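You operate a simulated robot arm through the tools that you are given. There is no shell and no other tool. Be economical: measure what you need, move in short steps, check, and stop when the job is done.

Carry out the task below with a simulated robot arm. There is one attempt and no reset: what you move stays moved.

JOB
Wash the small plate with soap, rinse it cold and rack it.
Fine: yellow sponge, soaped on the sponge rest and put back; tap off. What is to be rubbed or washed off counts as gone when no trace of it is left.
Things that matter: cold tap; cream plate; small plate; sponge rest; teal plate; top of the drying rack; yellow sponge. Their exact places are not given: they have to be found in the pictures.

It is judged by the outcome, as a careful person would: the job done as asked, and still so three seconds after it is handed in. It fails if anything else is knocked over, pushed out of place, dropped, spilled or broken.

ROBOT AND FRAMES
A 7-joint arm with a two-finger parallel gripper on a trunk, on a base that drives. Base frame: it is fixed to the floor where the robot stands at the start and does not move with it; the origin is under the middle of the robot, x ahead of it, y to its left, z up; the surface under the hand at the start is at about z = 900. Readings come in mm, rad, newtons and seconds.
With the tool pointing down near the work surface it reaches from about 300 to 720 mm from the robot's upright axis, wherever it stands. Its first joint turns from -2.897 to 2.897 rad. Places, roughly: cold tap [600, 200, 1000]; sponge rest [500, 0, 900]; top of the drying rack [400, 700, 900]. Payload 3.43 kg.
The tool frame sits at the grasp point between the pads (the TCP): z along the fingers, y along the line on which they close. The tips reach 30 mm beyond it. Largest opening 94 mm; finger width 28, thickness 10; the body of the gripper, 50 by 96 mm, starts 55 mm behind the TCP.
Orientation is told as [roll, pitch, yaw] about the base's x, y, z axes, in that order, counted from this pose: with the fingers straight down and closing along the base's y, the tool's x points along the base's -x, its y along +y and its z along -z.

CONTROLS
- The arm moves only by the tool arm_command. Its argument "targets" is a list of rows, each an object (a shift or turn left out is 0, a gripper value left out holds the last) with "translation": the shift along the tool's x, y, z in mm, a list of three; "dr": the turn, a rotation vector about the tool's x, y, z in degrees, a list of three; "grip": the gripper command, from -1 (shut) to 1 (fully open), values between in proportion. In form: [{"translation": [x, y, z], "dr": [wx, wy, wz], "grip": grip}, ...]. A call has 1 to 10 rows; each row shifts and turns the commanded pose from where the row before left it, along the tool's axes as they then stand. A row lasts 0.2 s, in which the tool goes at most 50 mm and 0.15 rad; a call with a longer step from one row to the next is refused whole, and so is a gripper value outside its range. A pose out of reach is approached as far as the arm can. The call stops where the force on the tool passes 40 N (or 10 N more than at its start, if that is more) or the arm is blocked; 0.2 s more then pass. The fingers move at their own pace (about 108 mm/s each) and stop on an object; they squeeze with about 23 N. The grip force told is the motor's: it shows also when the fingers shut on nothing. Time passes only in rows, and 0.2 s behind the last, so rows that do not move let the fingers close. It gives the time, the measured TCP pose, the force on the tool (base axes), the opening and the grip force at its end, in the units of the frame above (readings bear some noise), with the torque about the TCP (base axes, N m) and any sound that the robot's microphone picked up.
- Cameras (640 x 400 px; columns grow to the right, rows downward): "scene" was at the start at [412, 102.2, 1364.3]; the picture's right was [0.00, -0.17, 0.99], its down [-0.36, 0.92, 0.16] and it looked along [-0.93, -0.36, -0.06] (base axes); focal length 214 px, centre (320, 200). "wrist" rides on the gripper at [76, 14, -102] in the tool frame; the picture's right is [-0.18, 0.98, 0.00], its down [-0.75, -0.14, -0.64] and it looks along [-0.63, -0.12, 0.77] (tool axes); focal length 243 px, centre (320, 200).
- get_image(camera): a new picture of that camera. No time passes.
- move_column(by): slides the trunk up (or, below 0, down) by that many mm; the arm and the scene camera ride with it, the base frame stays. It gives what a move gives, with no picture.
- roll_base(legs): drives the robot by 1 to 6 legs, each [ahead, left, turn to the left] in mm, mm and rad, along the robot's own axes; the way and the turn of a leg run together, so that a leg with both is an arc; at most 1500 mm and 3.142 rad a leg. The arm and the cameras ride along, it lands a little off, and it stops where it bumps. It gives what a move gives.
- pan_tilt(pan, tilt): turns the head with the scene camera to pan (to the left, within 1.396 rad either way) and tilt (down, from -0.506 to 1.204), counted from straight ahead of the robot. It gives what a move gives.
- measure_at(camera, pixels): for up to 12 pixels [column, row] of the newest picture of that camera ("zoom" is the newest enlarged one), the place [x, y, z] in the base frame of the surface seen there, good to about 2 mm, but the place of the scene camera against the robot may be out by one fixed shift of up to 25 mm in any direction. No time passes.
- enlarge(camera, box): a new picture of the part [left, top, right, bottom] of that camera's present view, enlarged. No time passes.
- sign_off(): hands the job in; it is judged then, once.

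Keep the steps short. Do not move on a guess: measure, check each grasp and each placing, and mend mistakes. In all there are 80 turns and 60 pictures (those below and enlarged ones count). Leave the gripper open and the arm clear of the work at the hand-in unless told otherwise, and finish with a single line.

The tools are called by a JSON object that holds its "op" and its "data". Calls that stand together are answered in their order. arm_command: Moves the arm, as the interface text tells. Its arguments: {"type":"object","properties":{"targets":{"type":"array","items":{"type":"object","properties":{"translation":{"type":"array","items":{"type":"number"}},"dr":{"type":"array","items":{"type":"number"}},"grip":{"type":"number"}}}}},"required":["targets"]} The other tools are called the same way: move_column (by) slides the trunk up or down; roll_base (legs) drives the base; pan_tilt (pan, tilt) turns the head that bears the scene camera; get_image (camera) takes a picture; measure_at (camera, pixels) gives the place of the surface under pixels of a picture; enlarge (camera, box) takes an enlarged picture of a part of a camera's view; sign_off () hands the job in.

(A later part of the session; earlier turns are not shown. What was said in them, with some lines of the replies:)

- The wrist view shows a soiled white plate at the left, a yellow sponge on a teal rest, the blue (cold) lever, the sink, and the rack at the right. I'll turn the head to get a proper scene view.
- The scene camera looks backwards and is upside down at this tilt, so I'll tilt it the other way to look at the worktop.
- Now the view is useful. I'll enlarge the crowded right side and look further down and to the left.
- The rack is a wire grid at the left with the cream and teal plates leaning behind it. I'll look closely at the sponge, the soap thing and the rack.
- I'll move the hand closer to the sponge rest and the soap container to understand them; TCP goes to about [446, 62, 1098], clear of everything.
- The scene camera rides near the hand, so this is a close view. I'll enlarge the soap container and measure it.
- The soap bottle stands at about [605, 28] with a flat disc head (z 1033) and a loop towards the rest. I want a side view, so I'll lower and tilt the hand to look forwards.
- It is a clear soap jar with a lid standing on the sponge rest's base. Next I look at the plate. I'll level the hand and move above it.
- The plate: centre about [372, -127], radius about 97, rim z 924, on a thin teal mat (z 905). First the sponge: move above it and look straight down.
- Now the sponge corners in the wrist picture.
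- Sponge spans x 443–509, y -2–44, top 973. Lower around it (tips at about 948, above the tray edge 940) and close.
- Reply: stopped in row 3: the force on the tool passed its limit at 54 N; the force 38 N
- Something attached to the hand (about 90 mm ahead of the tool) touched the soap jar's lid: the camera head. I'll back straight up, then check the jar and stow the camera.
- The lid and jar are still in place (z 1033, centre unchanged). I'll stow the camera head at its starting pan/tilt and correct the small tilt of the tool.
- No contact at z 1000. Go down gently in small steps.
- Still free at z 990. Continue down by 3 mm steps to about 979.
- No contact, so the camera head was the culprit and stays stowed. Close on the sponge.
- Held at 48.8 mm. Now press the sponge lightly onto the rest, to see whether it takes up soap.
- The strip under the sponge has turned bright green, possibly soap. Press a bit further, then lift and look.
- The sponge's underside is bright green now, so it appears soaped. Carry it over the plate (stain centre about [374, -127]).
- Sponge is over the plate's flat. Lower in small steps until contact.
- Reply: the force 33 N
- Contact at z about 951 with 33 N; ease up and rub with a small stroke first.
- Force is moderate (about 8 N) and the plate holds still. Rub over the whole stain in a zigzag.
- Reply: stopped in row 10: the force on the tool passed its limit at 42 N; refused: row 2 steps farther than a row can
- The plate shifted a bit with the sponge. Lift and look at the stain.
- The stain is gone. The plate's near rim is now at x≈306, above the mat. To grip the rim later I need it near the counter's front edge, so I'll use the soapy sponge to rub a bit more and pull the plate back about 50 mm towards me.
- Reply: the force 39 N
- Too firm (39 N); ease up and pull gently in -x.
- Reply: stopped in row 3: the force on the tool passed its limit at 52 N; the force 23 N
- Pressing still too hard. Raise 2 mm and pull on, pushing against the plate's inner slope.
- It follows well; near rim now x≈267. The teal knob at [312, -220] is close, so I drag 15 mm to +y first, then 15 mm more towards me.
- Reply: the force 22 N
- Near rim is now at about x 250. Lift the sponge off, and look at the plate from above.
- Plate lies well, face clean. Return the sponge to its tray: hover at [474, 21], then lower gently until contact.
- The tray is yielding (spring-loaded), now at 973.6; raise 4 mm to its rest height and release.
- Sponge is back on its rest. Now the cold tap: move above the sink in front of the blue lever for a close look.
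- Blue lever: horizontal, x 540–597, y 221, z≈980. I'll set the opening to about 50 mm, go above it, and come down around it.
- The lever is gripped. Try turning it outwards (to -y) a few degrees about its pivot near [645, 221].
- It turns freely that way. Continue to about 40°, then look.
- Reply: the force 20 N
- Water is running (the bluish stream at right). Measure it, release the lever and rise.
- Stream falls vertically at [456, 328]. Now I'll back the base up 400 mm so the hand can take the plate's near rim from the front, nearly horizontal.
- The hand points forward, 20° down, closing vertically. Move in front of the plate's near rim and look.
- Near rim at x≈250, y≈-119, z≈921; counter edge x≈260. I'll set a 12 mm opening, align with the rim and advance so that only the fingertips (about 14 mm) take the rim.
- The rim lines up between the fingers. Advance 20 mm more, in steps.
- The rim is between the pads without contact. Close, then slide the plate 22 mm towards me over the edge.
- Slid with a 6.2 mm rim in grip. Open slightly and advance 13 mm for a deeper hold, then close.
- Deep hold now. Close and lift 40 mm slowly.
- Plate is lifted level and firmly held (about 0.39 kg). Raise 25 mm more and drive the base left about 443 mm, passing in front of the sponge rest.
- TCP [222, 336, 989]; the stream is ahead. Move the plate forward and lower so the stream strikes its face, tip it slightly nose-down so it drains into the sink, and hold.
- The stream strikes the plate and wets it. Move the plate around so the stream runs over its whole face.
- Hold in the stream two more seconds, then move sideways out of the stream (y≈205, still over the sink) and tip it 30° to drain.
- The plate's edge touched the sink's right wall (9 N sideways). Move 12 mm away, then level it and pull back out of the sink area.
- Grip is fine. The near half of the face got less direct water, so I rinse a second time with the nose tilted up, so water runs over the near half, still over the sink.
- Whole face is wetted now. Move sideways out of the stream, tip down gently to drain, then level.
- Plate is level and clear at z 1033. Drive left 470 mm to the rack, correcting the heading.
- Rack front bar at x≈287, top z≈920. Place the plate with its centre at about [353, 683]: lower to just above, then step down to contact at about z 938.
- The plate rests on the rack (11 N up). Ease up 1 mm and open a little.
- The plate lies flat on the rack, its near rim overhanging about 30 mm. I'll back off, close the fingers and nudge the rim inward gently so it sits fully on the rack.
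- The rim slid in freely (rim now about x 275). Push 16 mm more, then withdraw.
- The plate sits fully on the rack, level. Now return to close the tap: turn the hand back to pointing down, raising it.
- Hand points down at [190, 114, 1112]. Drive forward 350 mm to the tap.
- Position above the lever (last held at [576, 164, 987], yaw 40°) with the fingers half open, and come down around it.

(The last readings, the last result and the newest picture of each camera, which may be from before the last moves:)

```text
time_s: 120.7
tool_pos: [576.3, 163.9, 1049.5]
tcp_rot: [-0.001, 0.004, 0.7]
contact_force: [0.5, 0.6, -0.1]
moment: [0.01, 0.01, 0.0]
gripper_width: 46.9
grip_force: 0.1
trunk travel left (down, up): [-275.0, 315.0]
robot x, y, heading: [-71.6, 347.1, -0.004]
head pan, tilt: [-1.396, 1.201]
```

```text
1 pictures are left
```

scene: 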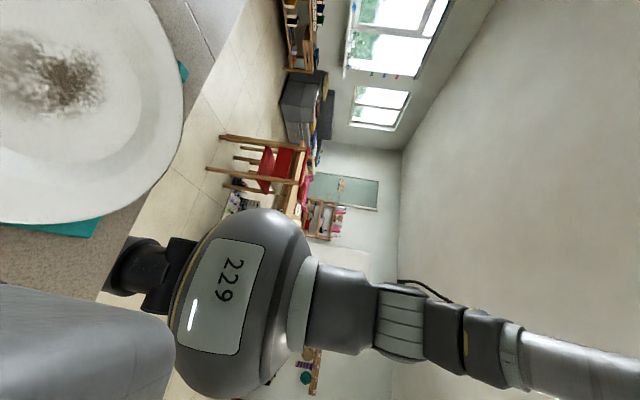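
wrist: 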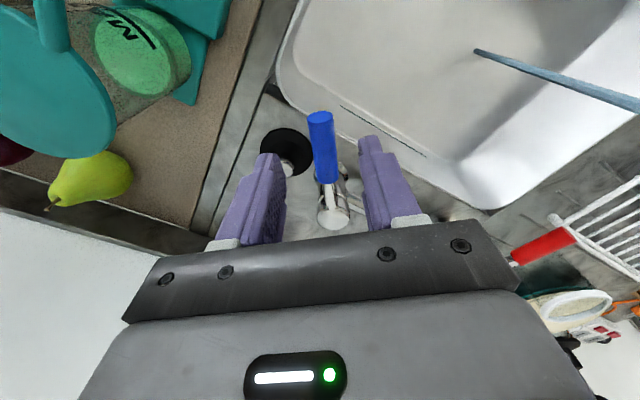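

The lever is centred between the fingers. Descend, close, and swing it back to its original straight position.

{"op": "arm_command", "data": {"targets": [{"translation": [0, 0, 31]}, {"translation": [0, 0, 31]}, {}, {"grip": -1}, {"grip": -1}, {"grip": -1}]}}

{"op": "arm_command", "data": {"targets": [{"translation": [-0.9, 12.2, 0], "dr": [0, 0, 8]}, {"translation": [-0.9, 12.2, 0], "dr": [0, 0, 8]}, {"translation": [-0.9, 12.2, 0], "dr": [0, 0, 8]}, {"translation": [-0.9, 12.2, 0], "dr": [0, 0, 8]}, {}]}}

{"op": "arm_command", "data": {"targets": [{"translation": [-0.9, 12.2, 0], "dr": [0, 0, 8]}, {"translation": [0, 3, 0]}, {}]}}

```text
time_s: 122.1
tool_pos: [578.7, 163.4, 986.8]
tcp_rot: [-0.001, 0.001, 0.7]
contact_force: [1.0, -1.3, 1.6]
moment: [0.13, -0.11, -0.14]
gripper_width: 22.0
grip_force: 45.0
trunk travel left (down, up): [-275.0, 315.0]
robot x, y, heading: [-70.8, 346.2, -0.005]
head pan, tilt: [-1.396, 1.201]
```

```text
time_s: 123.5
tool_pos: [558.3, 208.7, 991.5]
tcp_rot: [-0.003, -0.009, 0.141]
contact_force: [1.0, -1.1, 6.1]
moment: [-0.02, 0.12, -0.1]
gripper_width: 18.8
grip_force: 45.3
trunk travel left (down, up): [-275.0, 315.0]
robot x, y, heading: [-70.8, 348.0, 0.001]
head pan, tilt: [-1.396, 1.201]
stopped in row 5: the force on the tool passed its limit at 41 N (the readings are from after the stop); the commanded pose is now the measured one
```

```text
time_s: 124.3
tool_pos: [557.4, 221.8, 992.1]
tcp_rot: [-0.004, -0.009, -0.001]
contact_force: [10.7, -12.4, 16.0]
moment: [-0.16, 1.1, 0.0]
gripper_width: 18.9
grip_force: 44.8
trunk travel left (down, up): [-275.0, 315.0]
robot x, y, heading: [-71.3, 352.0, -0.001]
head pan, tilt: [-1.396, 1.201]
```

The lever is back at its original place (y 222, yaw 0). Release, rise and back off to see whether water has stopped.

{"op": "arm_command", "data": {"targets": [{"grip": 0.0}, {"grip": 0.0}, {"translation": [0, 0, -40]}, {"translation": [0, 0, -45]}, {"translation": [20, -20, -40]}, {"translation": [30, -35, -10]}, {"translation": [35, -30, 0], "grip": 1}, {}]}}

{"op": "get_image", "data": {"camera": "wrist"}}

```text
time_s: 126.1
tool_pos: [473.9, 138.4, 1125.1]
tcp_rot: [-0.003, -0.005, 0.002]
contact_force: [0.6, 0.0, -0.2]
moment: [-0.02, 0.0, 0.0]
gripper_width: 94.0
grip_force: 0.2
trunk travel left (down, up): [-275.0, 315.0]
robot x, y, heading: [-69.5, 351.5, 0.003]
head pan, tilt: [-1.396, 1.201]
```

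```text
0 pictures are left
```

wrist: 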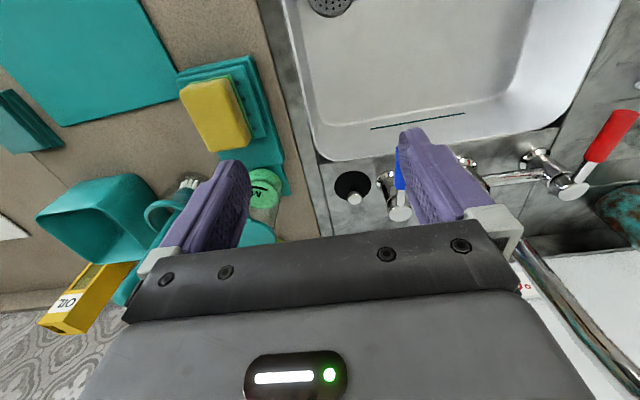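

No stream is visible any more. A last check of the lever and of the spot where the stream was.

{"op": "measure_at", "data": {"camera": "wrist", "pixels": [[399, 160], [402, 185], [480, 22], [540, 30], [600, 38], [215, 110]]}}

```text
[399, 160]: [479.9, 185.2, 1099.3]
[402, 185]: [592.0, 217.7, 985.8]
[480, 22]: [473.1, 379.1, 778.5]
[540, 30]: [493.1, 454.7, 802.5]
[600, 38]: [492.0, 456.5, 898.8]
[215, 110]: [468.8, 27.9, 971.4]
```

The water is off, the lever is straight, the sponge is on its rest, the plate is on the rack and the hand is open and clear. Handing in.

{"op": "sign_off", "data": {}}

```text
The job is handed in.
```

The small plate is washed with soap, rinsed cold and lying on the drying rack; the yellow sponge is back on its rest and the cold tap is off.
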